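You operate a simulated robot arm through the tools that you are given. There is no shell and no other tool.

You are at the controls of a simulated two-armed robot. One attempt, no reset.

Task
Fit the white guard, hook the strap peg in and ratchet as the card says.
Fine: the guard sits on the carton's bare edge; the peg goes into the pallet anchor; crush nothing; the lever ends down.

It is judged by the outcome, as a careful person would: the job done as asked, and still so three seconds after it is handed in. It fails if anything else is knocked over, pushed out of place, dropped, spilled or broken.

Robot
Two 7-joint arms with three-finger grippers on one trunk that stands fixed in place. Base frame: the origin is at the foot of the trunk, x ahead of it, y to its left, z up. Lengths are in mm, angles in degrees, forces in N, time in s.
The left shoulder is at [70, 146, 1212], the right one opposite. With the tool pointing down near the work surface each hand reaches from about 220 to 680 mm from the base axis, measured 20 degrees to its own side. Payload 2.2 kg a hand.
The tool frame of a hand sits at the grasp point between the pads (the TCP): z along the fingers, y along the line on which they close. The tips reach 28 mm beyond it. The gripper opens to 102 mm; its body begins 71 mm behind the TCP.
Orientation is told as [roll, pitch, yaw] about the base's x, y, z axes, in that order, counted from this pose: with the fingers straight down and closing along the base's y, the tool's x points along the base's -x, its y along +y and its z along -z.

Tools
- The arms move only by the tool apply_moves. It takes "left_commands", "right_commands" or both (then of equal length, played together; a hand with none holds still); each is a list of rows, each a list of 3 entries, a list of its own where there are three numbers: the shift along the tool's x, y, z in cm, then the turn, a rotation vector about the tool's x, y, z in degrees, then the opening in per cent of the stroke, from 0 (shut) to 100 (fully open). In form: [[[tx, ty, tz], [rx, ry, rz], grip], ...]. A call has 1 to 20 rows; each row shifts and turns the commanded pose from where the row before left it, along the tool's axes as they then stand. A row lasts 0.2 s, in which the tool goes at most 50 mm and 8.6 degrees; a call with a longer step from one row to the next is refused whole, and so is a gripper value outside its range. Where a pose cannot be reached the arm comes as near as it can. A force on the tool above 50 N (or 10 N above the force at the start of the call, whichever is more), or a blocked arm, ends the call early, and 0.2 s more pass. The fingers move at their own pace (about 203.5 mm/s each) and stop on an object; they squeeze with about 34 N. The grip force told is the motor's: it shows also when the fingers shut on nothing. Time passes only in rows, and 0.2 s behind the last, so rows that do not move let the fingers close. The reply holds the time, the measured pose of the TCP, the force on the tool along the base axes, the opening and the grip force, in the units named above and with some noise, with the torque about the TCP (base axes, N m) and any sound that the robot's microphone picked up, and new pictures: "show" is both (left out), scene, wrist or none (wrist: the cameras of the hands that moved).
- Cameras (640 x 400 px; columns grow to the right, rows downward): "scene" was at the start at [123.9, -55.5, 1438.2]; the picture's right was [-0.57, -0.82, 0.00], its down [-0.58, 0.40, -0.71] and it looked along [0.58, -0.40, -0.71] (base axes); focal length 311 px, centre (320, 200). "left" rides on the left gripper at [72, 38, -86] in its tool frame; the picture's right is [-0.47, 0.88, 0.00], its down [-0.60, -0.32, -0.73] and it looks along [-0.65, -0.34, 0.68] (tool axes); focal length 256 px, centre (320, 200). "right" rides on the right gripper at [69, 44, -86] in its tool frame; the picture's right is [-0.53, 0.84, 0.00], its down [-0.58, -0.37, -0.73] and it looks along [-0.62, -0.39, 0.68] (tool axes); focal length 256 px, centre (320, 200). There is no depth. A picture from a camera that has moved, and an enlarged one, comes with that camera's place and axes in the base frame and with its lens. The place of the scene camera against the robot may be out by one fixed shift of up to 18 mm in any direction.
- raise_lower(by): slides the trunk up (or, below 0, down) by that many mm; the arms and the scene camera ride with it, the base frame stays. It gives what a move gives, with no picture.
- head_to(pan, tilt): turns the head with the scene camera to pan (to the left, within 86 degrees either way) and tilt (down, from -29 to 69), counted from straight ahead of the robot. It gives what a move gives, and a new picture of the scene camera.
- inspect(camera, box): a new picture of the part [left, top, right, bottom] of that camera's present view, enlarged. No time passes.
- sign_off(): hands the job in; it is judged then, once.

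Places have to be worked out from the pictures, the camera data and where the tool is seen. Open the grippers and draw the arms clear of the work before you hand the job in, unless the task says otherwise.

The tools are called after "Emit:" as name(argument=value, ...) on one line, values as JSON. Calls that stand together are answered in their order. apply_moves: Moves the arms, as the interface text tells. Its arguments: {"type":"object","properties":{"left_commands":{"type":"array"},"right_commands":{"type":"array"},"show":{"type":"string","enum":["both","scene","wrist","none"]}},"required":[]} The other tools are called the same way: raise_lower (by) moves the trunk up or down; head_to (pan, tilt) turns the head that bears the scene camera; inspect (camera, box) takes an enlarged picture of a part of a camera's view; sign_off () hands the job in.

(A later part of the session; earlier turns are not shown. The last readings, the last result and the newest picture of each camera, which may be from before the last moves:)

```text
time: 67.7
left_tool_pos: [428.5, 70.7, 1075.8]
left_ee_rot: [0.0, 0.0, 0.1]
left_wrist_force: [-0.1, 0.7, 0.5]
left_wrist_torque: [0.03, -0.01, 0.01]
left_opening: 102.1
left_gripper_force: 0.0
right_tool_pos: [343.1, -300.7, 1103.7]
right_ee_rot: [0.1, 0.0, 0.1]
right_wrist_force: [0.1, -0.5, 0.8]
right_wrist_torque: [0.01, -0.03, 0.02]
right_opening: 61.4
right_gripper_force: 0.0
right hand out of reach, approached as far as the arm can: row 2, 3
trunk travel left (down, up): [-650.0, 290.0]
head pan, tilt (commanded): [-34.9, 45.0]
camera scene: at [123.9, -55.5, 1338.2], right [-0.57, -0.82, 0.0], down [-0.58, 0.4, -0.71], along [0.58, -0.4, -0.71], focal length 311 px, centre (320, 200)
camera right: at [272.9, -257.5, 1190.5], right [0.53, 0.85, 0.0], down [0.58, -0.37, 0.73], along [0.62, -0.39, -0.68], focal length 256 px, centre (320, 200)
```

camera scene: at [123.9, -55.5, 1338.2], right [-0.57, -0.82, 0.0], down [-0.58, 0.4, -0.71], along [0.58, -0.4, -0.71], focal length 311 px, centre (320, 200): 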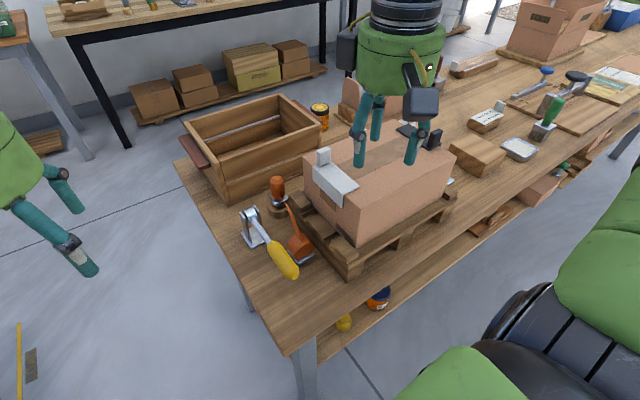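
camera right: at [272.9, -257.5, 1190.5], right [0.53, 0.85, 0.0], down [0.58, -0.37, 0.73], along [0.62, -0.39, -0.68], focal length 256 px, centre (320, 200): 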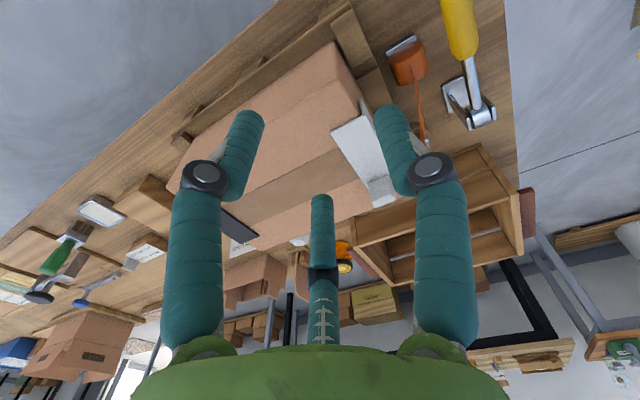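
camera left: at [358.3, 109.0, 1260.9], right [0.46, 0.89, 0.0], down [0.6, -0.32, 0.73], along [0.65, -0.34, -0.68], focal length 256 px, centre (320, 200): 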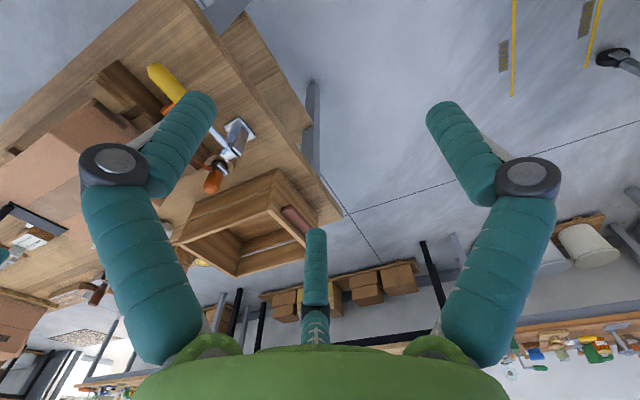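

Posture reset at yaw 0. Now go straight forward at z≈1100 to above the peg with yaw 0 and see if the reach is better.

Emit:
apply_moves(right_commands=[[[-3.9, 0.77, 0], [0, 0, 0], 60], [[-3.9, 0.77, 0], [0, 0, 0], 60], [[-3.9, 0.77, 0], [0, 0, 0], 60], [[-3.9, 0.77, 0], [0, 0, 0], 60], [[-3.9, 0.77, 0], [0, 0, 0], 60], [[-3.9, 0.77, 0], [0, 0, 0], 60], [[0, 0, 0], [0, 0, 0], 60]])

```text
time: 69.2
left_tool_pos: [428.2, 72.1, 1077.5]
left_ee_rot: [0.0, -0.1, 0.1]
left_wrist_force: [-0.3, 0.0, -0.1]
left_wrist_torque: [-0.02, -0.02, 0.02]
left_opening: 102.1
left_gripper_force: 0.0
right_tool_pos: [556.5, -258.7, 1103.7]
right_ee_rot: [-0.1, -0.1, 0.7]
right_wrist_force: [-0.2, 0.8, 0.4]
right_wrist_torque: [0.0, -0.04, 0.02]
right_opening: 61.3
right_gripper_force: 0.0
right hand out of reach, approached as far as the arm can: row 6
trunk travel left (down, up): [-650.0, 290.0]
head pan, tilt (commanded): [-34.9, 45.0]
camera scene: at [122.6, -55.0, 1338.3], right [-0.57, -0.82, 0.0], down [-0.58, 0.4, -0.71], along [0.58, -0.4, -0.71], focal length 311 px, centre (320, 200)
camera right: at [486.1, -214.1, 1190.3], right [0.53, 0.85, 0.0], down [0.58, -0.36, 0.73], along [0.62, -0.39, -0.68], focal length 256 px, centre (320, 200)
```

scene: 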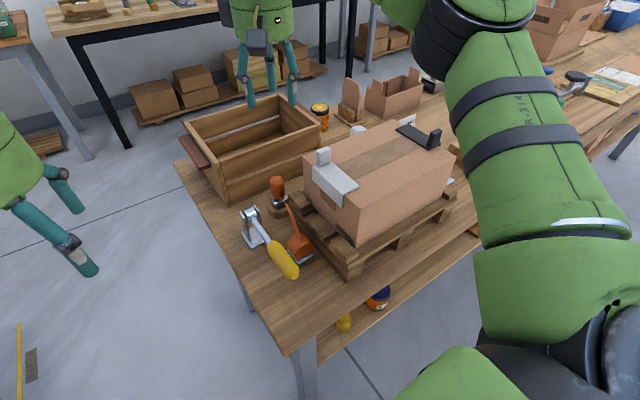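
right: 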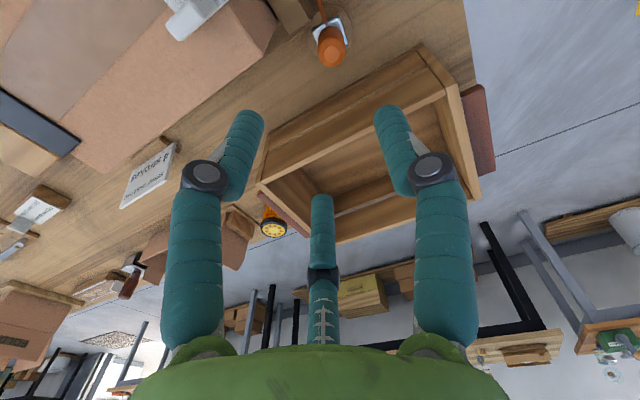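

Same limit while high: forward reach improves when the hand is low relative to the shoulder, as in the nominal setup. Raise the trunk 100 mm back to nominal, then descend to the peg.

Emit:
raise_lower(by=100)

Emit:
apply_moves(right_commands=[[[-0.2, 0.05, 4.4], [0, 0, -0.7], 45], [[-0.2, 0.05, 4.4], [0, 0, 0], 45], [[-0.2, 0.05, 4.4], [0, 0, 0], 45], [[-0.4, 0.05, 4.4], [0, 0, 0], 45], [[-0.4, 0.05, 4.4], [0, 0, 0], 45], [[-0.4, 0.05, 3.9], [0, 0, 0], 45], [[0, 0, 0], [0, 0, 0], 45]])

```text
time: 70.6
left_tool_pos: [429.4, 70.5, 1176.1]
left_ee_rot: [0.0, 0.0, 0.1]
left_wrist_force: [-0.3, 0.4, -0.1]
left_wrist_torque: [-0.01, 0.02, 0.02]
left_opening: 102.1
left_gripper_force: 0.1
right_tool_pos: [557.8, -258.2, 1203.5]
right_ee_rot: [-0.2, 0.0, 0.7]
right_wrist_force: [0.1, 0.8, 0.4]
right_wrist_torque: [0.0, 0.0, -0.02]
right_opening: 61.4
right_gripper_force: 0.0
trunk travel left (down, up): [-750.0, 190.0]
head pan, tilt (commanded): [-34.9, 45.0]
```

```text
time: 72.2
left_tool_pos: [428.7, 71.7, 1175.3]
left_ee_rot: [0.0, 0.0, 0.1]
left_wrist_force: [0.1, -0.6, -0.5]
left_wrist_torque: [-0.01, 0.02, -0.01]
left_opening: 102.0
left_gripper_force: 0.1
right_tool_pos: [548.5, -267.1, 954.9]
right_ee_rot: [-0.2, -0.3, 1.5]
right_wrist_force: [-0.8, 2.5, 1.4]
right_wrist_torque: [-0.04, 0.03, -0.07]
right_opening: 45.3
right_gripper_force: 0.1
right hand out of reach, approached as far as the arm can: row 5, 6
trunk travel left (down, up): [-750.0, 190.0]
head pan, tilt (commanded): [-34.9, 45.0]
camera scene: at [123.8, -54.6, 1438.3], right [-0.57, -0.82, 0.0], down [-0.58, 0.4, -0.71], along [0.58, -0.4, -0.71], focal length 311 px, centre (320, 200)
camera right: at [477.3, -223.2, 1041.5], right [0.51, 0.86, 0.0], down [0.58, -0.35, 0.73], along [0.63, -0.38, -0.68], focal length 256 px, centre (320, 200)
```

scene: 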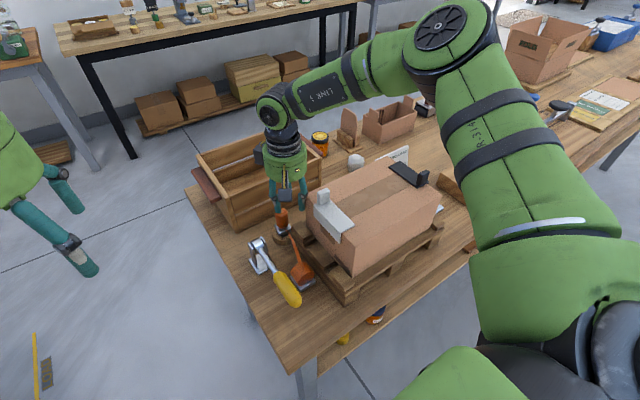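
right: 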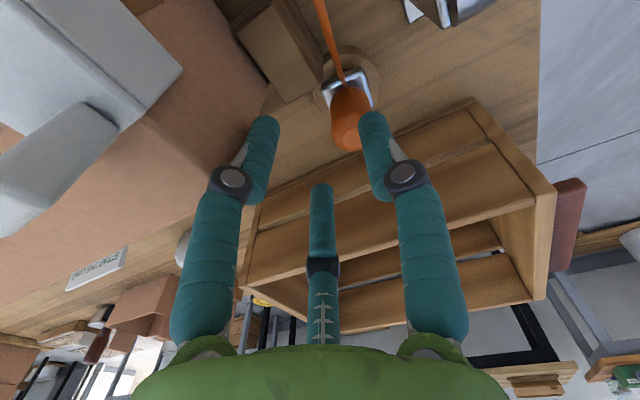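

There's a light 2.5 N touch near the carton corner, and this confirms the hand can't go lower than ~190 mm below the shoulder here. So: move away from the corner and up, then lower the trunk instead.

Emit:
apply_moves(right_commands=[[[-0.5, 1.0, -0.5], [0, 0, 0], 45], [[-0.3, 0.3, -4.0], [0, 0, 1.5], 45], [[0, 0, -4.2], [0, 0, 0], 45], [[0, 0, -4.2], [0, 0, 0], 45], [[0, 0, -4.2], [0, 0, 0], 45], [[0, 0, -4.2], [0, 0, 0], 45], [[0, 0, 0], [0, 0, 0], 45]])

Emit:
inspect(camera="scene", box=[230, 140, 460, 310])

```text
time: 73.8
left_tool_pos: [430.4, 72.1, 1176.0]
left_ee_rot: [0.0, 0.0, 0.2]
left_wrist_force: [-0.2, 0.5, -0.3]
left_wrist_torque: [-0.02, 0.0, -0.01]
left_opening: 102.0
left_gripper_force: 0.0
right_tool_pos: [551.8, -254.0, 1174.2]
right_ee_rot: [-0.2, 0.0, -0.1]
right_wrist_force: [-0.7, 0.1, 0.0]
right_wrist_torque: [-0.01, -0.02, 0.02]
right_opening: 45.9
right_gripper_force: 0.2
right hand out of reach, approached as far as the arm can: row 1
trunk travel left (down, up): [-750.0, 190.0]
head pan, tilt (commanded): [-34.9, 45.0]
camera scene: at [124.5, -55.7, 1438.1], right [-0.57, -0.82, 0.0], down [-0.58, 0.4, -0.71], along [0.58, -0.4, -0.71], focal length 311 px, centre (320, 200)
camera right: at [482.6, -209.7, 1260.5], right [0.54, 0.84, 0.0], down [0.57, -0.36, 0.73], along [0.62, -0.39, -0.68], focal length 256 px, centre (320, 200)
```

scene: 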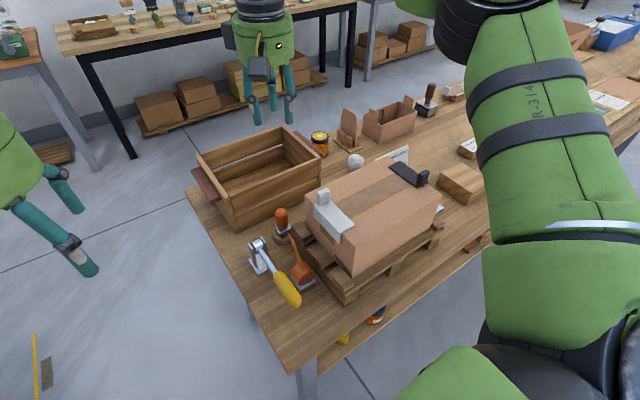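
right: 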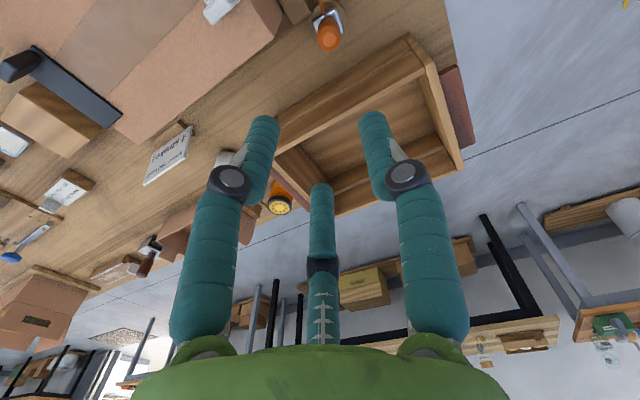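

```text
2.35 times, centred on (345, 225) of scene
camera zoom: at [124.5, -55.7, 1438.1], right [-0.57, -0.82, 0.0], down [-0.58, 0.4, -0.71], along [0.58, -0.4, -0.71], focal length 731 px, centre (261, 141)
```

zoom: 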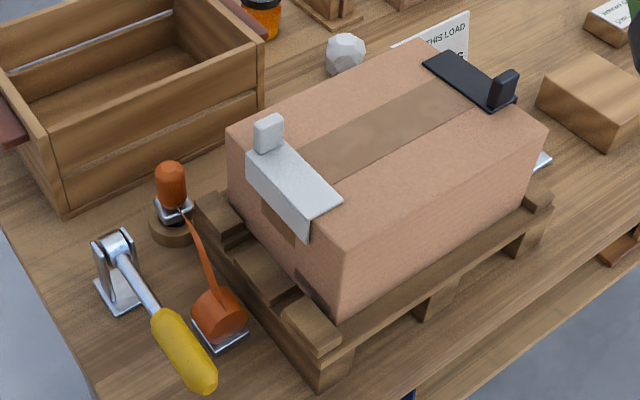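

All objects are in place. Lower the trunk 200 mm with the hand clear (fingertips will end around z≈946 beside the carton).

Emit:
raise_lower(by=-200)

Emit:
inspect(camera="right", box=[200, 0, 440, 150])

Emit:
inspect(camera="scene", box=[0, 0, 640, 400])

```text
time: 76.0
left_tool_pos: [428.4, 72.1, 976.9]
left_ee_rot: [-0.1, 0.1, 0.0]
left_wrist_force: [0.4, -1.0, 0.9]
left_wrist_torque: [0.02, 0.02, -0.01]
left_opening: 101.9
left_gripper_force: 0.1
right_tool_pos: [552.3, -254.6, 974.1]
right_ee_rot: [-0.1, -0.1, -0.1]
right_wrist_force: [-0.9, -0.1, 0.1]
right_wrist_torque: [0.0, -0.01, 0.02]
right_opening: 46.0
right_gripper_force: 0.0
trunk travel left (down, up): [-550.0, 390.0]
head pan, tilt (commanded): [-34.9, 45.0]
```

```text
2.67 times, centred on (320, 75) of right
camera zoom: at [482.1, -209.4, 1060.6], right [0.54, 0.84, 0.0], down [0.57, -0.36, 0.73], along [0.62, -0.39, -0.68], focal length 683 px, centre (320, 533)
```

zoom: 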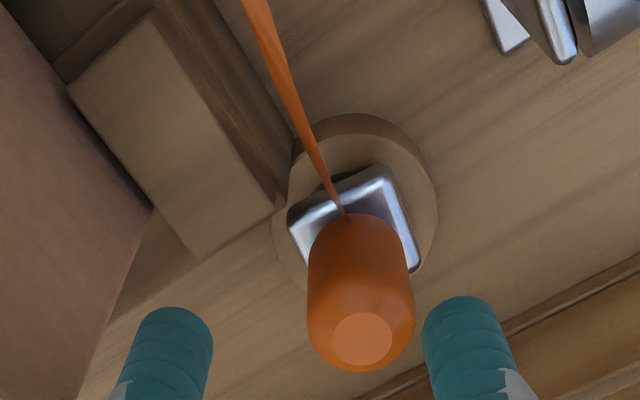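

```text
1.00 times, centred on (320, 200) of scene (not enlarged: the box is as wide or as high as the picture)
camera zoom: at [123.7, -55.5, 1238.3], right [-0.57, -0.82, 0.0], down [-0.58, 0.4, -0.71], along [0.58, -0.4, -0.71], focal length 311 px, centre (320, 200)
```

zoom: 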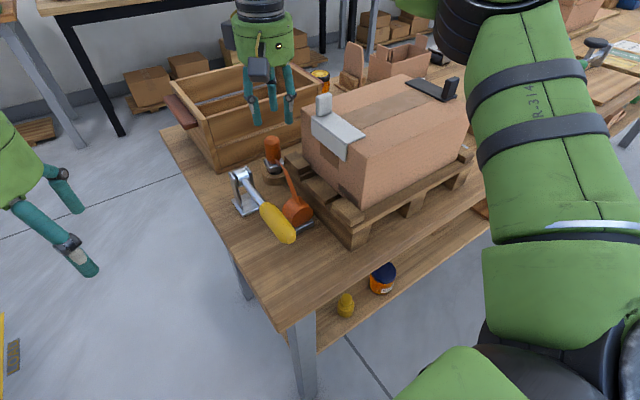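

Peg axis now at about (570,-253). To keep fingers off the pallet corner (545,-262,~856) and the strap, yaw -85° is best. Rotate here first.

Emit:
apply_moves(right_commands=[[[0, 0, 0], [0, 0, 8.5], 45], [[0, 0, 0], [0, 0, 8.5], 45], [[0, 0, 0], [0, 0, 8.5], 45], [[0, 0, 0], [0, 0, 8.5], 45], [[0, 0, 0], [0, 0, 8.5], 45], [[0, 0, 0], [0, 0, 8.5], 45], [[0, 0, 0], [0, 0, 8.5], 45], [[0, 0, 0], [0, 0, 8.5], 45], [[0, 0, 0], [0, 0, 8.5], 45], [[0, 0, 0], [0, 0, 8.5], 45], [[0, 0, 0], [0, 0, 0], 45]], show="none")

```text
time: 78.3
left_tool_pos: [429.1, 71.3, 976.2]
left_ee_rot: [0.0, 0.0, 0.2]
left_wrist_force: [0.7, -0.1, -0.4]
left_wrist_torque: [0.0, -0.03, -0.04]
left_opening: 102.0
left_gripper_force: 0.1
right_tool_pos: [552.3, -254.6, 973.2]
right_ee_rot: [0.1, -0.2, -85.4]
right_wrist_force: [0.2, 0.0, 0.0]
right_wrist_torque: [-0.01, 0.03, 0.0]
right_opening: 45.8
right_gripper_force: 0.2
trunk travel left (down, up): [-550.0, 390.0]
head pan, tilt (commanded): [-34.9, 45.0]
```

Yaw OK. Move over the peg axis at z≈945 and check alignment.

Emit:
apply_moves(right_commands=[[[0.01, 0.9, 1.4], [0, 0, 0], 45], [[0.01, 0.9, 1.4], [0, 0, 0], 42], [[0, 0, 0], [0, 0, 0], 42]], show="wrist")

Emit:
inspect(camera="right", box=[230, 40, 410, 190])

```text
time: 79.2
left_tool_pos: [428.7, 71.5, 977.1]
left_ee_rot: [0.0, 0.0, 0.1]
left_wrist_force: [0.1, 0.3, 0.2]
left_wrist_torque: [0.02, -0.01, 0.0]
left_opening: 102.0
left_gripper_force: 0.1
right_tool_pos: [569.3, -252.1, 944.3]
right_ee_rot: [0.1, -0.1, -85.1]
right_wrist_force: [0.0, 0.1, 0.2]
right_wrist_torque: [0.0, 0.02, 0.03]
right_opening: 43.0
right_gripper_force: 0.0
trunk travel left (down, up): [-550.0, 390.0]
head pan, tilt (commanded): [-34.9, 45.0]
camera right: at [606.4, -178.7, 1031.7], right [0.89, -0.46, 0.0], down [-0.32, -0.6, 0.73], along [-0.34, -0.65, -0.68], focal length 256 px, centre (320, 200)
```

right: 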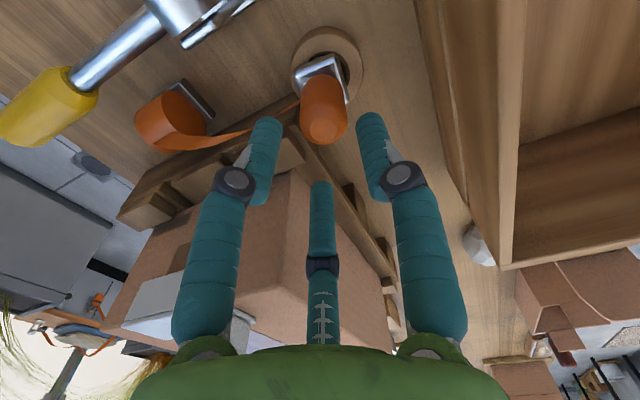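

```text
2.67 times, centred on (320, 115) of right
camera zoom: at [606.4, -178.7, 1031.7], right [0.89, -0.46, 0.0], down [-0.32, -0.6, 0.73], along [-0.34, -0.65, -0.68], focal length 683 px, centre (320, 427)
```

zoom: 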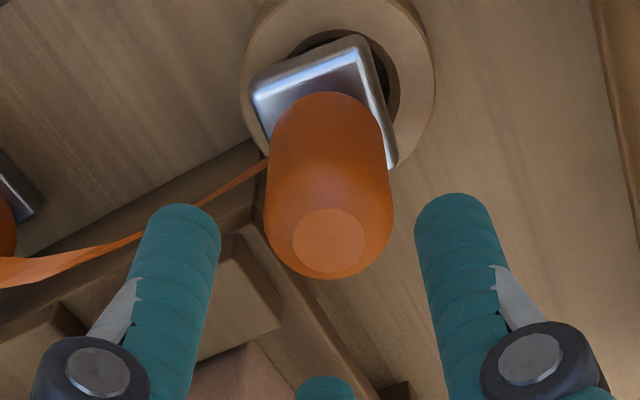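

Peg axis is just 2 mm toward +x from TCP. Correct and descend the first 35 mm, checking for limits.

Emit:
apply_moves(right_commands=[[[0.03, 0.2, 1.0], [0, 0, 0], 42], [[0, 0, 1.5], [0, 0, 0], 42], [[0, 0, 1.0], [0, 0, 0], 42], [[0, 0, 0], [0, 0, 0], 42]], show="wrist")

Emit:
inspect(camera="right", box=[230, 40, 410, 190])

```text
time: 80.2
left_tool_pos: [428.2, 71.0, 975.2]
left_ee_rot: [0.0, -0.1, 0.1]
left_wrist_force: [-0.2, 0.2, 0.0]
left_wrist_torque: [0.03, -0.02, -0.04]
left_opening: 101.7
left_gripper_force: 0.0
right_tool_pos: [573.1, -250.0, 910.8]
right_ee_rot: [0.1, -0.2, -85.2]
right_wrist_force: [-0.1, -1.1, -0.1]
right_wrist_torque: [0.01, 0.02, -0.02]
right_opening: 42.7
right_gripper_force: 0.1
trunk travel left (down, up): [-550.0, 390.0]
head pan, tilt (commanded): [-34.9, 45.0]
camera right: at [609.5, -177.5, 998.6], right [0.89, -0.46, 0.0], down [-0.32, -0.6, 0.73], along [-0.34, -0.65, -0.68], focal length 256 px, centre (320, 200)
```

right: 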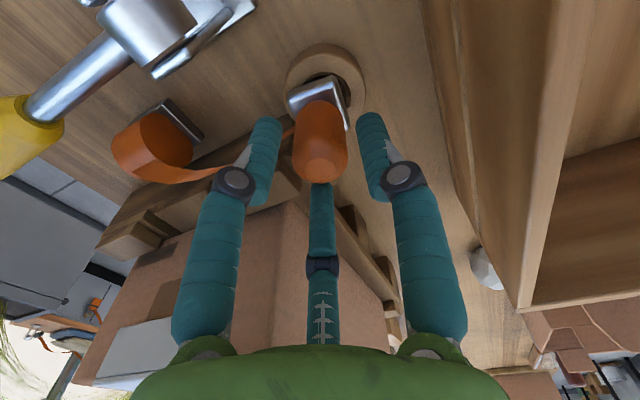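

```text
2.67 times, centred on (320, 115) of right
camera zoom: at [609.5, -177.5, 998.6], right [0.89, -0.46, 0.0], down [-0.32, -0.6, 0.73], along [-0.34, -0.65, -0.68], focal length 683 px, centre (320, 427)
```

zoom: 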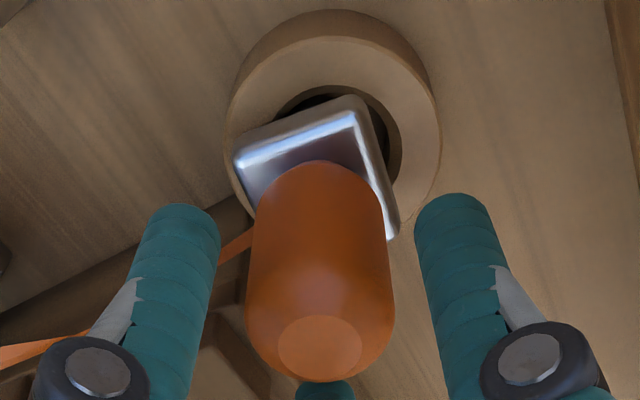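

Centred on the handle with no limit flags. Descend the remaining ~32 mm to z≈878.

Emit:
apply_moves(right_commands=[[[0, 0, 1.2], [0, 0, 0], 42], [[0, 0, 1.2], [0, 0, 0], 42], [[0, 0, 0.8], [0, 0, 0], 42], [[0, 0, 0], [0, 0, 0], 42]], show="wrist")

Emit:
inspect(camera="right", box=[230, 40, 410, 190])

```text
time: 81.2
left_tool_pos: [428.6, 70.6, 974.7]
left_ee_rot: [-0.1, 0.1, 0.0]
left_wrist_force: [0.2, 0.0, -0.1]
left_wrist_torque: [-0.01, -0.02, 0.0]
left_opening: 102.1
left_gripper_force: 0.0
right_tool_pos: [573.6, -251.5, 877.5]
right_ee_rot: [0.1, -0.2, -85.1]
right_wrist_force: [-0.4, 0.3, -0.6]
right_wrist_torque: [0.04, 0.01, -0.01]
right_opening: 42.8
right_gripper_force: 0.0
trunk travel left (down, up): [-550.0, 390.0]
head pan, tilt (commanded): [-34.9, 45.0]
camera right: at [608.9, -178.9, 965.5], right [0.89, -0.46, 0.0], down [-0.32, -0.6, 0.73], along [-0.34, -0.65, -0.68], focal length 256 px, centre (320, 200)
```

right: 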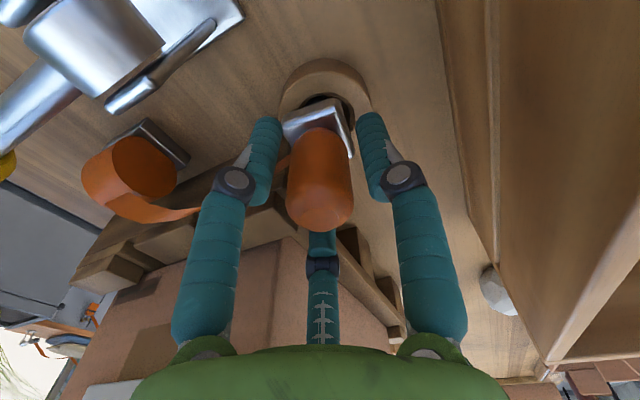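

```text
2.67 times, centred on (320, 115) of right
camera zoom: at [608.9, -178.9, 965.5], right [0.89, -0.46, 0.0], down [-0.32, -0.6, 0.73], along [-0.34, -0.65, -0.68], focal length 683 px, centre (320, 427)
```

zoom: 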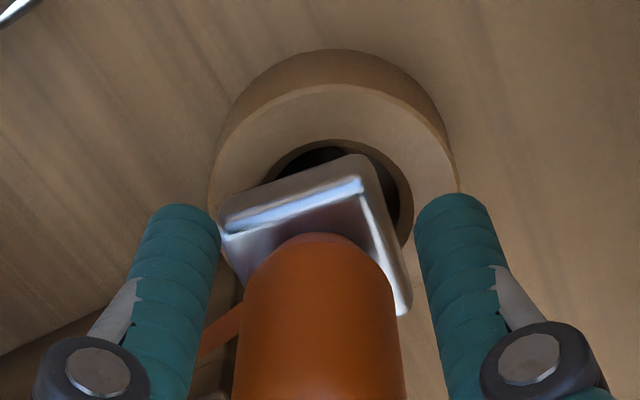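

Handle is centred between the fingers, tips just above the flange. Raise 3 mm for clearance and close.

Emit:
apply_moves(right_commands=[[[0, 0, -0.3], [0, 0, 0], 42], [[0, 0, 0], [0, 0, 0], 30], [[0, 0, 0], [0, 0, 0], 15], [[0, 0, 0], [0, 0, 0], 0], [[0, 0, 0], [0, 0, 0], 0]], show="wrist")

Emit:
inspect(camera="right", box=[230, 40, 410, 190])

```text
time: 82.3
left_tool_pos: [429.0, 70.3, 975.9]
left_ee_rot: [0.0, 0.1, 0.2]
left_wrist_force: [-1.0, 0.2, 0.1]
left_wrist_torque: [-0.01, 0.03, 0.0]
left_opening: 101.8
left_gripper_force: 0.0
right_tool_pos: [572.1, -251.6, 881.4]
right_ee_rot: [0.2, -0.3, -85.1]
right_wrist_force: [-0.3, -0.5, -0.4]
right_wrist_torque: [0.02, -0.02, 0.01]
right_opening: 27.6
right_gripper_force: 34.0
trunk travel left (down, up): [-550.0, 390.0]
head pan, tilt (commanded): [-34.9, 45.0]
camera right: at [609.4, -178.8, 968.4], right [0.89, -0.46, 0.0], down [-0.32, -0.6, 0.73], along [-0.34, -0.65, -0.68], focal length 256 px, centre (320, 200)
```

right: 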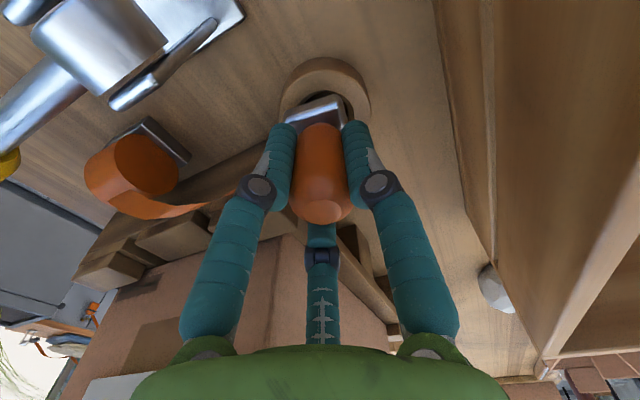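

```text
2.67 times, centred on (320, 115) of right
camera zoom: at [609.4, -178.8, 968.4], right [0.89, -0.46, 0.0], down [-0.32, -0.6, 0.73], along [-0.34, -0.65, -0.68], focal length 683 px, centre (320, 427)
```

zoom: 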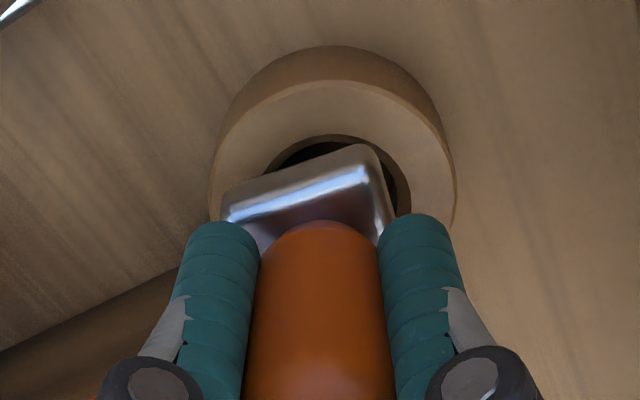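

Peg gripped (27.6 mm, 34 N). Lift it slowly out of the holder and check.

Emit:
apply_moves(right_commands=[[[0, 0, -0.8], [0, 0, 0], 0], [[0, 0, -1.5], [0, 0, 0], 0], [[0, 0, -2.5], [0, 0, 0], 0], [[0, 0, 0], [0, 0, 0], 0]])

Emit:
inspect(camera="right", box=[230, 40, 410, 190])

Emit:
inspect(camera="scene", box=[200, 60, 400, 260])

```text
time: 83.3
left_tool_pos: [429.5, 71.1, 976.2]
left_ee_rot: [0.0, 0.0, 0.2]
left_wrist_force: [0.1, 0.2, -0.3]
left_wrist_torque: [0.04, 0.01, 0.0]
left_opening: 101.9
left_gripper_force: 0.0
right_tool_pos: [573.5, -251.4, 929.0]
right_ee_rot: [0.1, -0.3, -85.1]
right_wrist_force: [-0.5, -0.3, -0.8]
right_wrist_torque: [0.04, 0.04, -0.01]
right_opening: 27.5
right_gripper_force: 34.2
trunk travel left (down, up): [-550.0, 390.0]
head pan, tilt (commanded): [-34.9, 45.0]
camera scene: at [124.2, -55.7, 1238.2], right [-0.57, -0.82, 0.0], down [-0.58, 0.4, -0.71], along [0.58, -0.4, -0.71], focal length 311 px, centre (320, 200)
camera right: at [609.6, -178.0, 1015.6], right [0.89, -0.46, 0.0], down [-0.32, -0.6, 0.73], along [-0.34, -0.65, -0.68], focal length 256 px, centre (320, 200)
```

scene: 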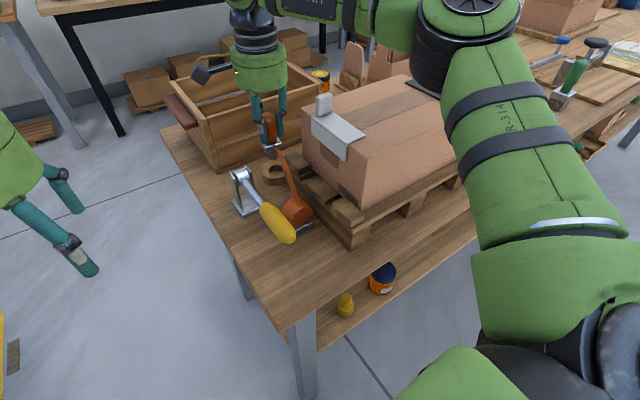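
right: 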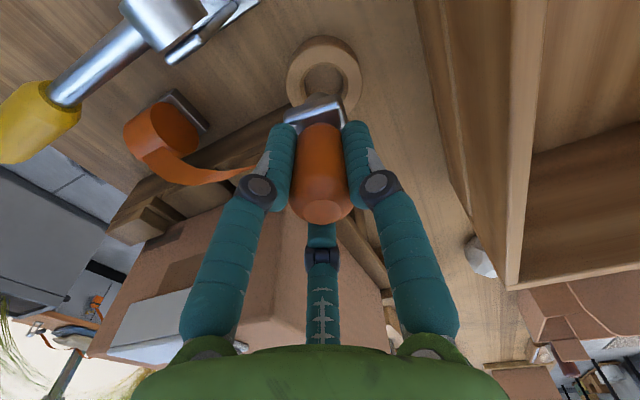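

```text
2.67 times, centred on (320, 115) of right
camera zoom: at [609.6, -178.0, 1015.6], right [0.89, -0.46, 0.0], down [-0.32, -0.6, 0.73], along [-0.34, -0.65, -0.68], focal length 683 px, centre (320, 427)
```

zoom: 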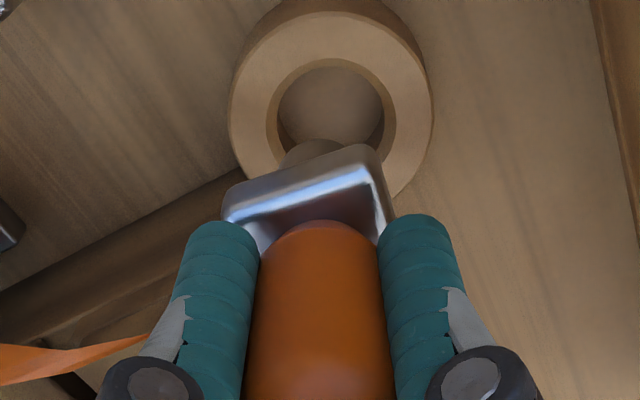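

```text
2.00 times, centred on (300, 160) of scene
camera zoom: at [124.2, -55.7, 1238.2], right [-0.57, -0.82, 0.0], down [-0.58, 0.4, -0.71], along [0.58, -0.4, -0.71], focal length 622 px, centre (360, 280)
```

zoom: 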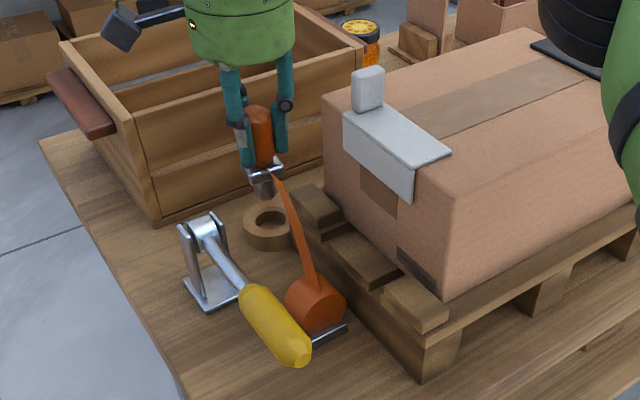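

The peg is out and held straight. Carry it up and toward x≈445 above the reel, staying on the +y side of the carton until high enough.

Emit:
apply_moves(right_commands=[[[0.57, -0.39, -2.7], [0, 0, 0], 0], [[0.57, -0.39, -2.7], [0, 0, 0], 0], [[0.57, -0.39, -2.7], [0, 0, 0], 0], [[0.25, -2.87, -1.25], [0, 0, 0], 0], [[0.25, -2.87, -1.25], [0, 0, 0], 0], [[0.25, -2.87, -1.25], [0, 0, 0], 0], [[0.25, -2.87, -1.25], [0, 0, 0], 0], [[0, 0, -2.5], [0, 0, 0], 0], [[0, 0, -2.5], [0, 0, 0], 0], [[0, 0, 0], [0, 0, 0], 0]])

```text
time: 85.5
left_tool_pos: [429.2, 70.5, 976.2]
left_ee_rot: [0.0, 0.0, 0.1]
left_wrist_force: [-0.5, 0.3, 0.0]
left_wrist_torque: [-0.01, 0.02, 0.03]
left_opening: 102.0
left_gripper_force: 0.0
right_tool_pos: [438.1, -240.1, 1098.7]
right_ee_rot: [0.1, -0.1, -85.1]
right_wrist_force: [-0.4, 0.1, -1.1]
right_wrist_torque: [0.02, 0.03, -0.03]
right_opening: 27.4
right_gripper_force: 33.5
right hand out of reach, approached as far as the arm can: row 2, 3
trunk travel left (down, up): [-550.0, 390.0]
head pan, tilt (commanded): [-34.9, 45.0]
camera scene: at [124.4, -55.8, 1238.1], right [-0.57, -0.82, 0.0], down [-0.58, 0.41, -0.71], along [0.58, -0.4, -0.71], focal length 311 px, centre (320, 200)
camera right: at [475.2, -167.2, 1185.6], right [0.89, -0.46, 0.0], down [-0.32, -0.6, 0.73], along [-0.34, -0.65, -0.68], focal length 256 px, centre (320, 200)
```

scene: 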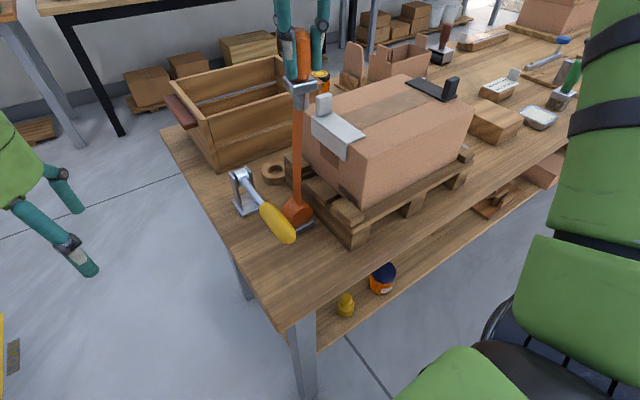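
right: 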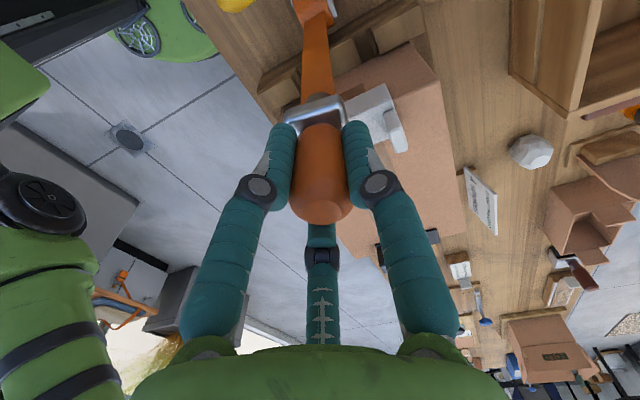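

The strap pays out from the reel properly. Raise the trunk 50 mm (better for the anchor side), then carry the peg along x≈440 over both guards to y≈-560.

Emit:
raise_lower(by=50)

Emit:
apply_moves(right_commands=[[[-3.99, -0.3, 0.2], [0, 0, 0], 0], [[-3.99, -0.3, 0.2], [0, 0, 0], 0], [[-3.99, -0.3, 0.2], [0, 0, 0], 0], [[-3.99, -0.3, 0.2], [0, 0, 0], 0], [[-3.99, -0.3, 0.2], [0, 0, 0], 0], [[-3.99, -0.3, 0.2], [0, 0, 0], 0], [[-3.99, -0.3, 0.2], [0, 0, 0], 0], [[-3.99, -0.3, 0.2], [0, 0, 0], 0], [[0, 0, 0], [0, 0, 0], 0]])

```text
time: 86.5
left_tool_pos: [429.5, 71.0, 1024.9]
left_ee_rot: [0.0, 0.0, 0.1]
left_wrist_force: [0.0, 0.2, -0.5]
left_wrist_torque: [-0.02, -0.02, 0.01]
left_opening: 101.8
left_gripper_force: 0.0
right_tool_pos: [438.6, -240.2, 1148.5]
right_ee_rot: [0.1, -0.3, -85.0]
right_wrist_force: [1.0, -1.1, -0.6]
right_wrist_torque: [0.0, 0.05, 0.02]
right_opening: 27.3
right_gripper_force: 33.5
trunk travel left (down, up): [-600.0, 340.0]
head pan, tilt (commanded): [-34.9, 45.0]
```

```text
time: 88.5
left_tool_pos: [428.5, 71.9, 1026.1]
left_ee_rot: [-0.1, -0.1, 0.1]
left_wrist_force: [-0.4, 0.4, -1.4]
left_wrist_torque: [-0.05, -0.02, 0.03]
left_opening: 102.1
left_gripper_force: 0.1
right_tool_pos: [439.5, -559.5, 1138.3]
right_ee_rot: [0.2, -0.1, -85.0]
right_wrist_force: [-1.1, 0.6, -0.6]
right_wrist_torque: [-0.01, -0.04, 0.0]
right_opening: 27.6
right_gripper_force: 34.2
trunk travel left (down, up): [-600.0, 340.0]
head pan, tilt (commanded): [-34.9, 45.0]
camera scene: at [122.0, -54.8, 1288.4], right [-0.57, -0.82, 0.0], down [-0.58, 0.4, -0.71], along [0.58, -0.4, -0.71], focal length 311 px, centre (320, 200)
camera right: at [474.6, -486.4, 1224.9], right [0.89, -0.46, 0.0], down [-0.32, -0.61, 0.73], along [-0.33, -0.65, -0.68], focal length 256 px, centre (320, 200)
```

scene: 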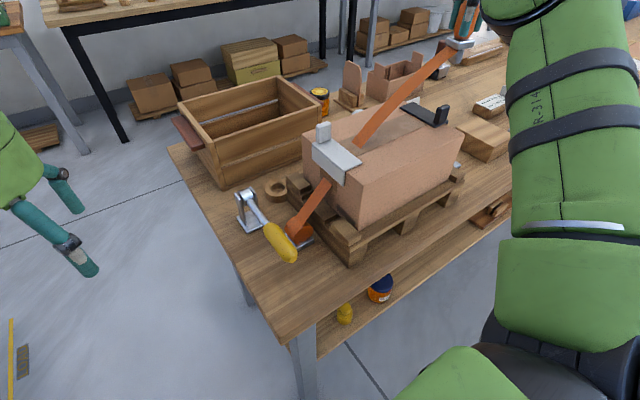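
right: 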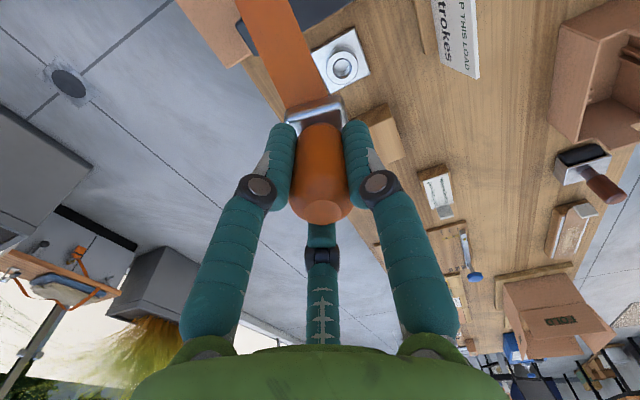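

The strap now runs over the middle of the white guard. Rotate the hand to yaw -165° here (turns the strap side toward the carton and the camera away from it).

Emit:
apply_moves(right_commands=[[[0, 0, 0.5], [0, 0, 8], 0], [[0, 0, 0.5], [0, 0, 8], 0], [[0, 0, 0.5], [0, 0, 8], 0], [[0, 0, 0.5], [0, 0, 8], 0], [[0, 0, 0.5], [0, 0, 8], 0], [[0, 0, 0.5], [0, 0, 8], 0], [[0, 0, 0.5], [0, 0, 8], 0], [[0, 0, 0.5], [0, 0, 8], 0], [[0, 0, 0.5], [0, 0, 8], 0], [[0, 0, 0.5], [0, 0, 8], 0], [[0, 0, 0], [0, 0, 0], 0]])

```text
time: 90.9
left_tool_pos: [429.9, 70.7, 1025.8]
left_ee_rot: [0.0, 0.0, 0.1]
left_wrist_force: [0.0, -0.4, 0.0]
left_wrist_torque: [0.0, 0.0, -0.01]
left_opening: 102.0
left_gripper_force: 0.1
right_tool_pos: [443.1, -558.8, 1083.7]
right_ee_rot: [0.3, 0.1, -165.2]
right_wrist_force: [-0.4, 0.3, -0.3]
right_wrist_torque: [0.01, -0.01, -0.01]
right_opening: 27.4
right_gripper_force: 33.6
trunk travel left (down, up): [-600.0, 340.0]
head pan, tilt (commanded): [-34.9, 45.0]
camera scene: at [124.0, -55.6, 1288.2], right [-0.57, -0.82, 0.0], down [-0.58, 0.4, -0.71], along [0.58, -0.4, -0.71], focal length 311 px, centre (320, 200)
camera right: at [519.4, -582.9, 1171.0], right [-0.3, -0.95, 0.0], down [-0.65, 0.21, 0.73], along [-0.7, 0.22, -0.68], focal length 256 px, centre (320, 200)
```

scene: 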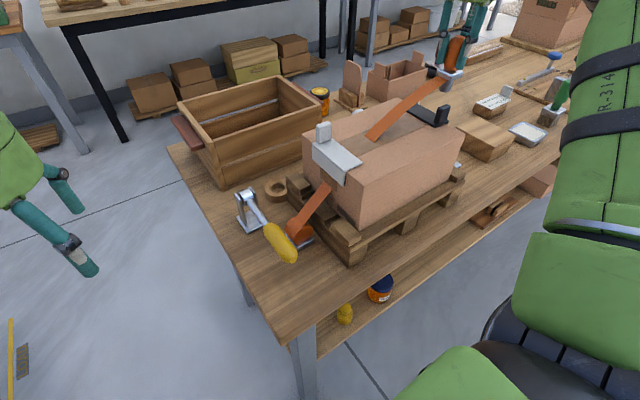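
right: 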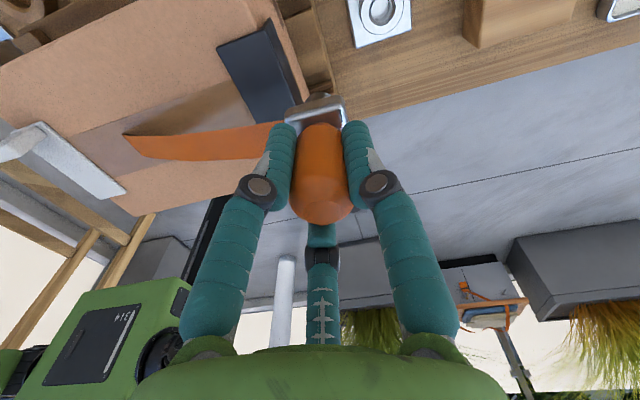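

Now move out past the carton edge and down to z≈1000 above the anchor.

Emit:
apply_moves(right_commands=[[[-0.72, 2.2, 2.8], [0, 0, 0], 0], [[-0.72, 2.2, 2.8], [0, 0, 0], 0], [[-0.72, 2.2, 2.8], [0, 0, 0], 0], [[0, 0, 0], [0, 0, 0], 0]])

Emit:
inspect(camera="right", box=[220, 20, 420, 150])

```text
time: 91.9
left_tool_pos: [428.4, 71.2, 1025.5]
left_ee_rot: [0.0, 0.0, 0.1]
left_wrist_force: [-0.9, 0.3, -0.2]
left_wrist_torque: [0.0, 0.0, 0.01]
left_opening: 101.9
left_gripper_force: 0.1
right_tool_pos: [442.6, -625.2, 1002.1]
right_ee_rot: [0.2, 0.1, -165.1]
right_wrist_force: [0.2, -0.2, -0.6]
right_wrist_torque: [-0.01, 0.01, 0.01]
right_opening: 27.6
right_gripper_force: 34.2
trunk travel left (down, up): [-600.0, 340.0]
head pan, tilt (commanded): [-34.9, 45.0]
camera scene: at [123.4, -54.9, 1288.3], right [-0.57, -0.82, 0.0], down [-0.58, 0.4, -0.71], along [0.58, -0.4, -0.71], focal length 311 px, centre (320, 200)
camera right: at [518.8, -649.4, 1089.0], right [-0.3, -0.95, 0.0], down [-0.65, 0.21, 0.73], along [-0.7, 0.22, -0.69], focal length 256 px, centre (320, 200)
```

scene: 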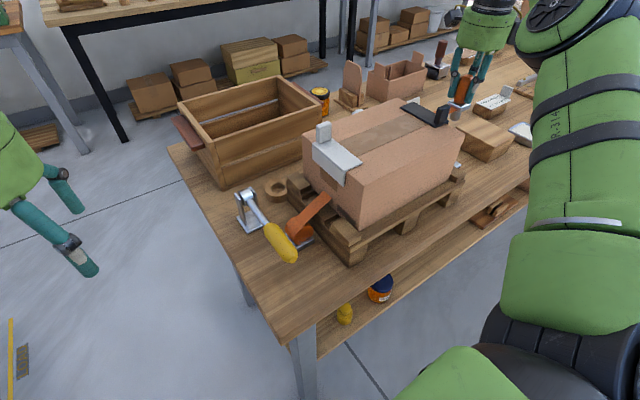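
right: 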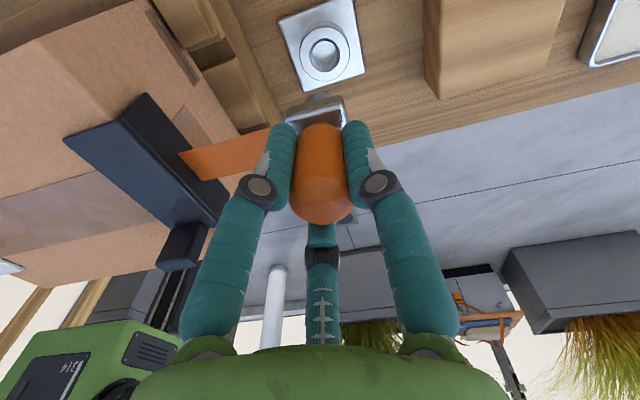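

```text
3.08 times, centred on (320, 85) of right
camera zoom: at [518.8, -649.4, 1089.0], right [-0.3, -0.95, 0.0], down [-0.65, 0.21, 0.73], along [-0.7, 0.22, -0.69], focal length 788 px, centre (320, 554)
```

zoom: 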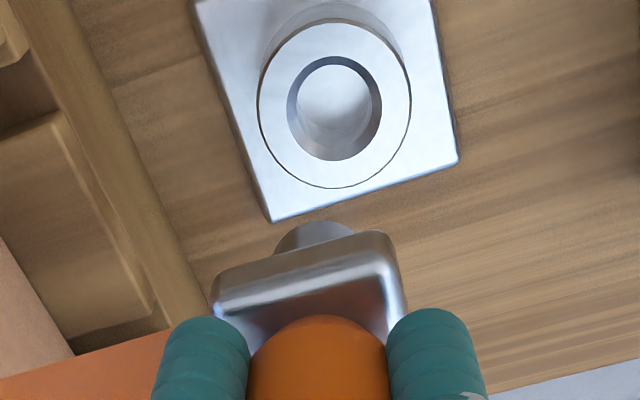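

Pin (≈17 mm) and anchor hole (≈28 mm) both visible; I need about 3 mm/5 mm lateral correction. Apply it while descending to z≈930, then re-check.

Emit:
apply_moves(right_commands=[[[-0.15, 0.25, 2.4], [0, 0, 0], 0], [[-0.14, 0.26, 2.4], [0, 0, 0], 0], [[0, 0, 2.2], [0, 0, 0], 0], [[0, 0, 0], [0, 0, 0], 0]], show="wrist")

Emit:
inspect(camera="right", box=[220, 20, 420, 150])

```text
time: 92.9
left_tool_pos: [430.1, 72.4, 1025.9]
left_ee_rot: [0.1, 0.0, 0.1]
left_wrist_force: [-1.0, 1.5, 0.2]
left_wrist_torque: [0.0, 0.02, 0.0]
left_opening: 102.3
left_gripper_force: 0.2
right_tool_pos: [439.0, -633.0, 929.1]
right_ee_rot: [0.3, 0.0, -165.2]
right_wrist_force: [0.2, 0.2, -0.4]
right_wrist_torque: [0.01, -0.03, -0.01]
right_opening: 27.6
right_gripper_force: 33.7
trunk travel left (down, up): [-600.0, 340.0]
head pan, tilt (commanded): [-34.9, 45.0]
camera right: at [515.5, -656.9, 1016.1], right [-0.3, -0.95, 0.0], down [-0.65, 0.21, 0.73], along [-0.7, 0.22, -0.68], focal length 256 px, centre (320, 200)
```

right: 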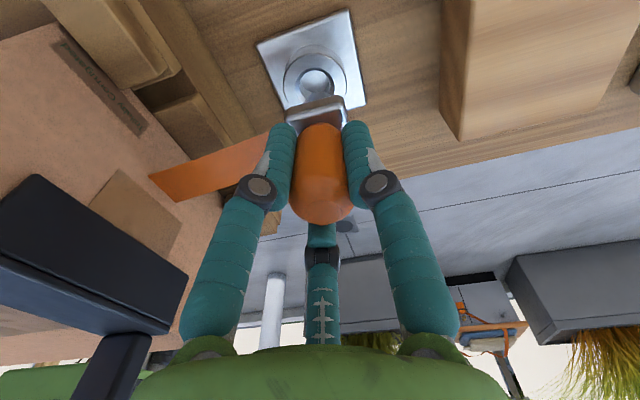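

```text
3.08 times, centred on (320, 85) of right
camera zoom: at [515.5, -656.9, 1016.1], right [-0.3, -0.95, 0.0], down [-0.65, 0.21, 0.73], along [-0.7, 0.22, -0.68], focal length 788 px, centre (320, 554)
```

zoom: 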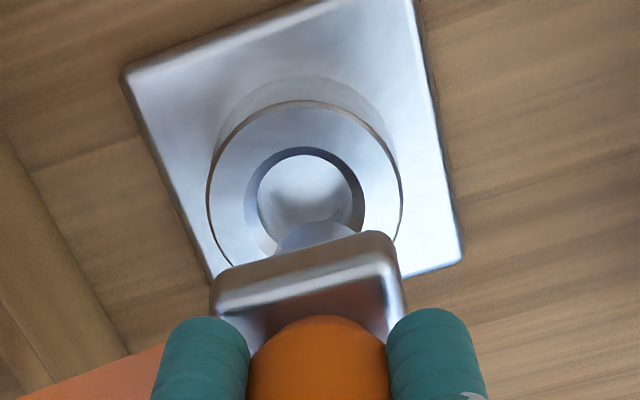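

Slight overshoot; correct by ~2 mm each way and descend to z≈911 (pin just above the ring).

Emit:
apply_moves(right_commands=[[[0.19, -0.19, 0.8], [0, 0, 0], 0], [[0, 0, 1.0], [0, 0, 0], 0], [[0, 0, 0], [0, 0, 0], 0]], show="wrist")

Emit:
inspect(camera="right", box=[240, 40, 400, 140])

```text
time: 93.7
left_tool_pos: [429.1, 71.1, 1026.3]
left_ee_rot: [0.0, 0.0, 0.0]
left_wrist_force: [0.3, 0.2, -0.6]
left_wrist_torque: [0.03, 0.02, 0.0]
left_opening: 102.2
left_gripper_force: 0.1
right_tool_pos: [440.7, -631.1, 911.5]
right_ee_rot: [0.2, 0.1, -165.2]
right_wrist_force: [0.3, 0.2, 0.0]
right_wrist_torque: [-0.01, 0.0, -0.01]
right_opening: 27.2
right_gripper_force: 34.0
trunk travel left (down, up): [-600.0, 340.0]
head pan, tilt (commanded): [-34.9, 45.0]
camera right: at [516.7, -655.4, 998.1], right [-0.3, -0.95, 0.0], down [-0.65, 0.21, 0.73], along [-0.7, 0.22, -0.68], focal length 256 px, centre (320, 200)
```

right: 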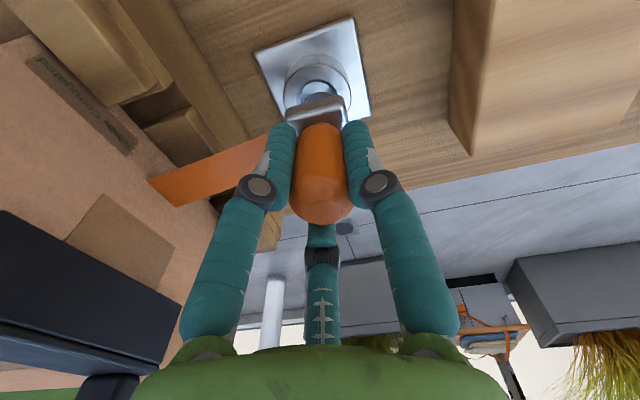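

```text
4.00 times, centred on (320, 90) of right
camera zoom: at [516.7, -655.4, 998.1], right [-0.3, -0.95, 0.0], down [-0.65, 0.21, 0.73], along [-0.7, 0.22, -0.68], focal length 1024 px, centre (320, 640)
```

zoom: 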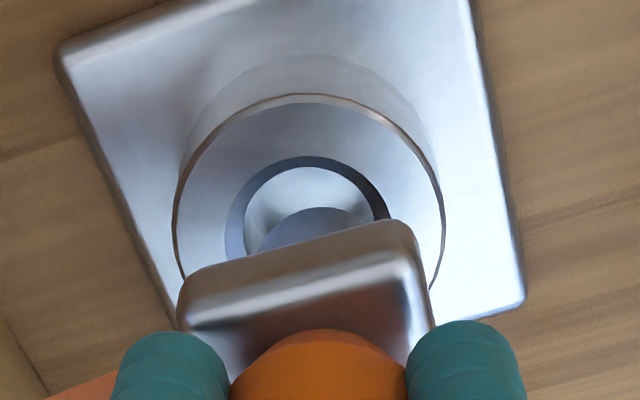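

Pin is within ~1.5 mm of the hole centre (5 mm clearance). Lower ~18 mm into the hole, watching forces.

Emit:
apply_moves(right_commands=[[[0.03, -0.13, 0.6], [0, 0, 0], 0], [[0, 0, 0.6], [0, 0, 0], 0], [[0, 0, 0.6], [0, 0, 0], 0], [[0, 0, 0], [0, 0, 0], 0]], show="wrist")

Emit:
inspect(camera="right", box=[240, 40, 400, 140])

```text
time: 94.7
left_tool_pos: [430.6, 71.1, 1024.5]
left_ee_rot: [0.0, 0.2, 0.1]
left_wrist_force: [-0.2, -0.7, -0.9]
left_wrist_torque: [0.01, -0.02, -0.03]
left_opening: 102.1
left_gripper_force: 0.0
right_tool_pos: [439.6, -630.6, 893.9]
right_ee_rot: [0.2, 0.1, -165.1]
right_wrist_force: [3.4, 2.3, -1.7]
right_wrist_torque: [0.13, -0.37, 0.01]
right_opening: 27.6
right_gripper_force: 33.8
trunk travel left (down, up): [-600.0, 340.0]
head pan, tilt (commanded): [-34.9, 45.0]
camera right: at [516.6, -654.3, 980.6], right [-0.3, -0.95, 0.0], down [-0.65, 0.21, 0.73], along [-0.7, 0.22, -0.68], focal length 256 px, centre (320, 200)
```

right: 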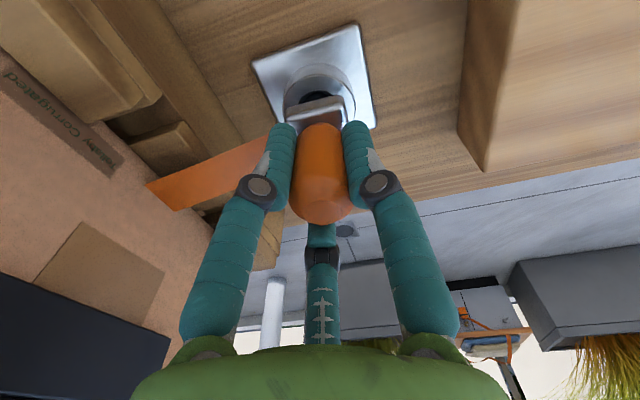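

```text
4.00 times, centred on (320, 90) of right
camera zoom: at [516.6, -654.3, 980.6], right [-0.3, -0.95, 0.0], down [-0.65, 0.21, 0.73], along [-0.7, 0.22, -0.68], focal length 1024 px, centre (320, 640)
```

zoom: 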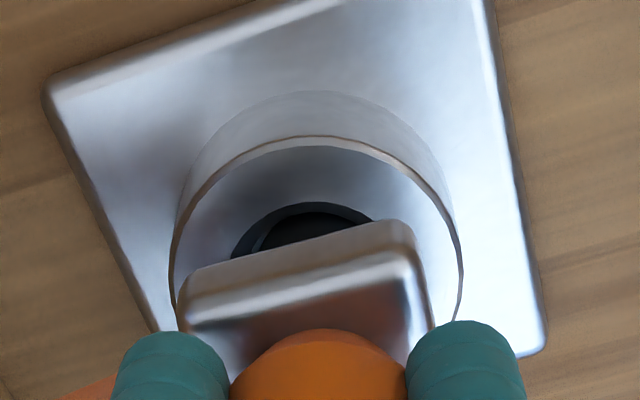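

The pin is in the hole; a light side force (~4 N) says shift ~1 mm toward +x/+y. Do that and continue down ~7 mm.

Emit:
apply_moves(right_commands=[[[0.12, -0.07, 0.1], [0, 0, 0], 0], [[0, 0, 0.3], [0, 0, 0], 0], [[0, 0, 0.3], [0, 0, 0], 0], [[0, 0, 0], [0, 0, 0], 0]], show="none")

Emit:
inspect(camera="right", box=[240, 40, 400, 140])

```text
time: 95.7
left_tool_pos: [429.2, 72.1, 1026.5]
left_ee_rot: [0.0, 0.1, 0.1]
left_wrist_force: [-0.2, 0.3, 0.6]
left_wrist_torque: [0.02, 0.01, 0.02]
left_opening: 102.1
left_gripper_force: 0.1
right_tool_pos: [439.7, -630.7, 886.6]
right_ee_rot: [0.2, 0.1, -165.0]
right_wrist_force: [4.7, 0.3, 0.6]
right_wrist_torque: [0.07, -0.32, -0.04]
right_opening: 27.3
right_gripper_force: 33.8
trunk travel left (down, up): [-600.0, 340.0]
head pan, tilt (commanded): [-34.9, 45.0]
```

```text
4.00 times, centred on (320, 90) of right
camera zoom: at [516.6, -654.2, 974.5], right [-0.3, -0.95, 0.0], down [-0.65, 0.21, 0.73], along [-0.7, 0.22, -0.68], focal length 1024 px, centre (320, 640)
```

zoom: 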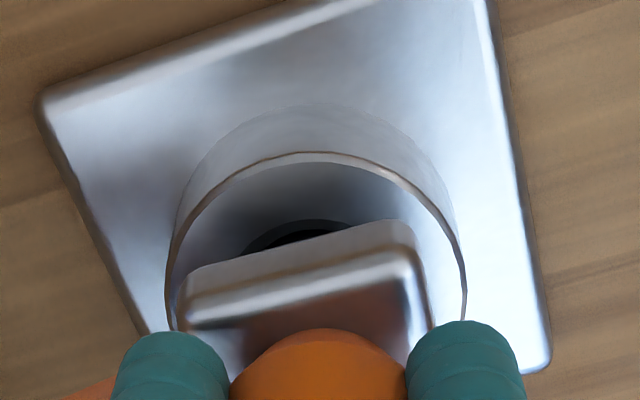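

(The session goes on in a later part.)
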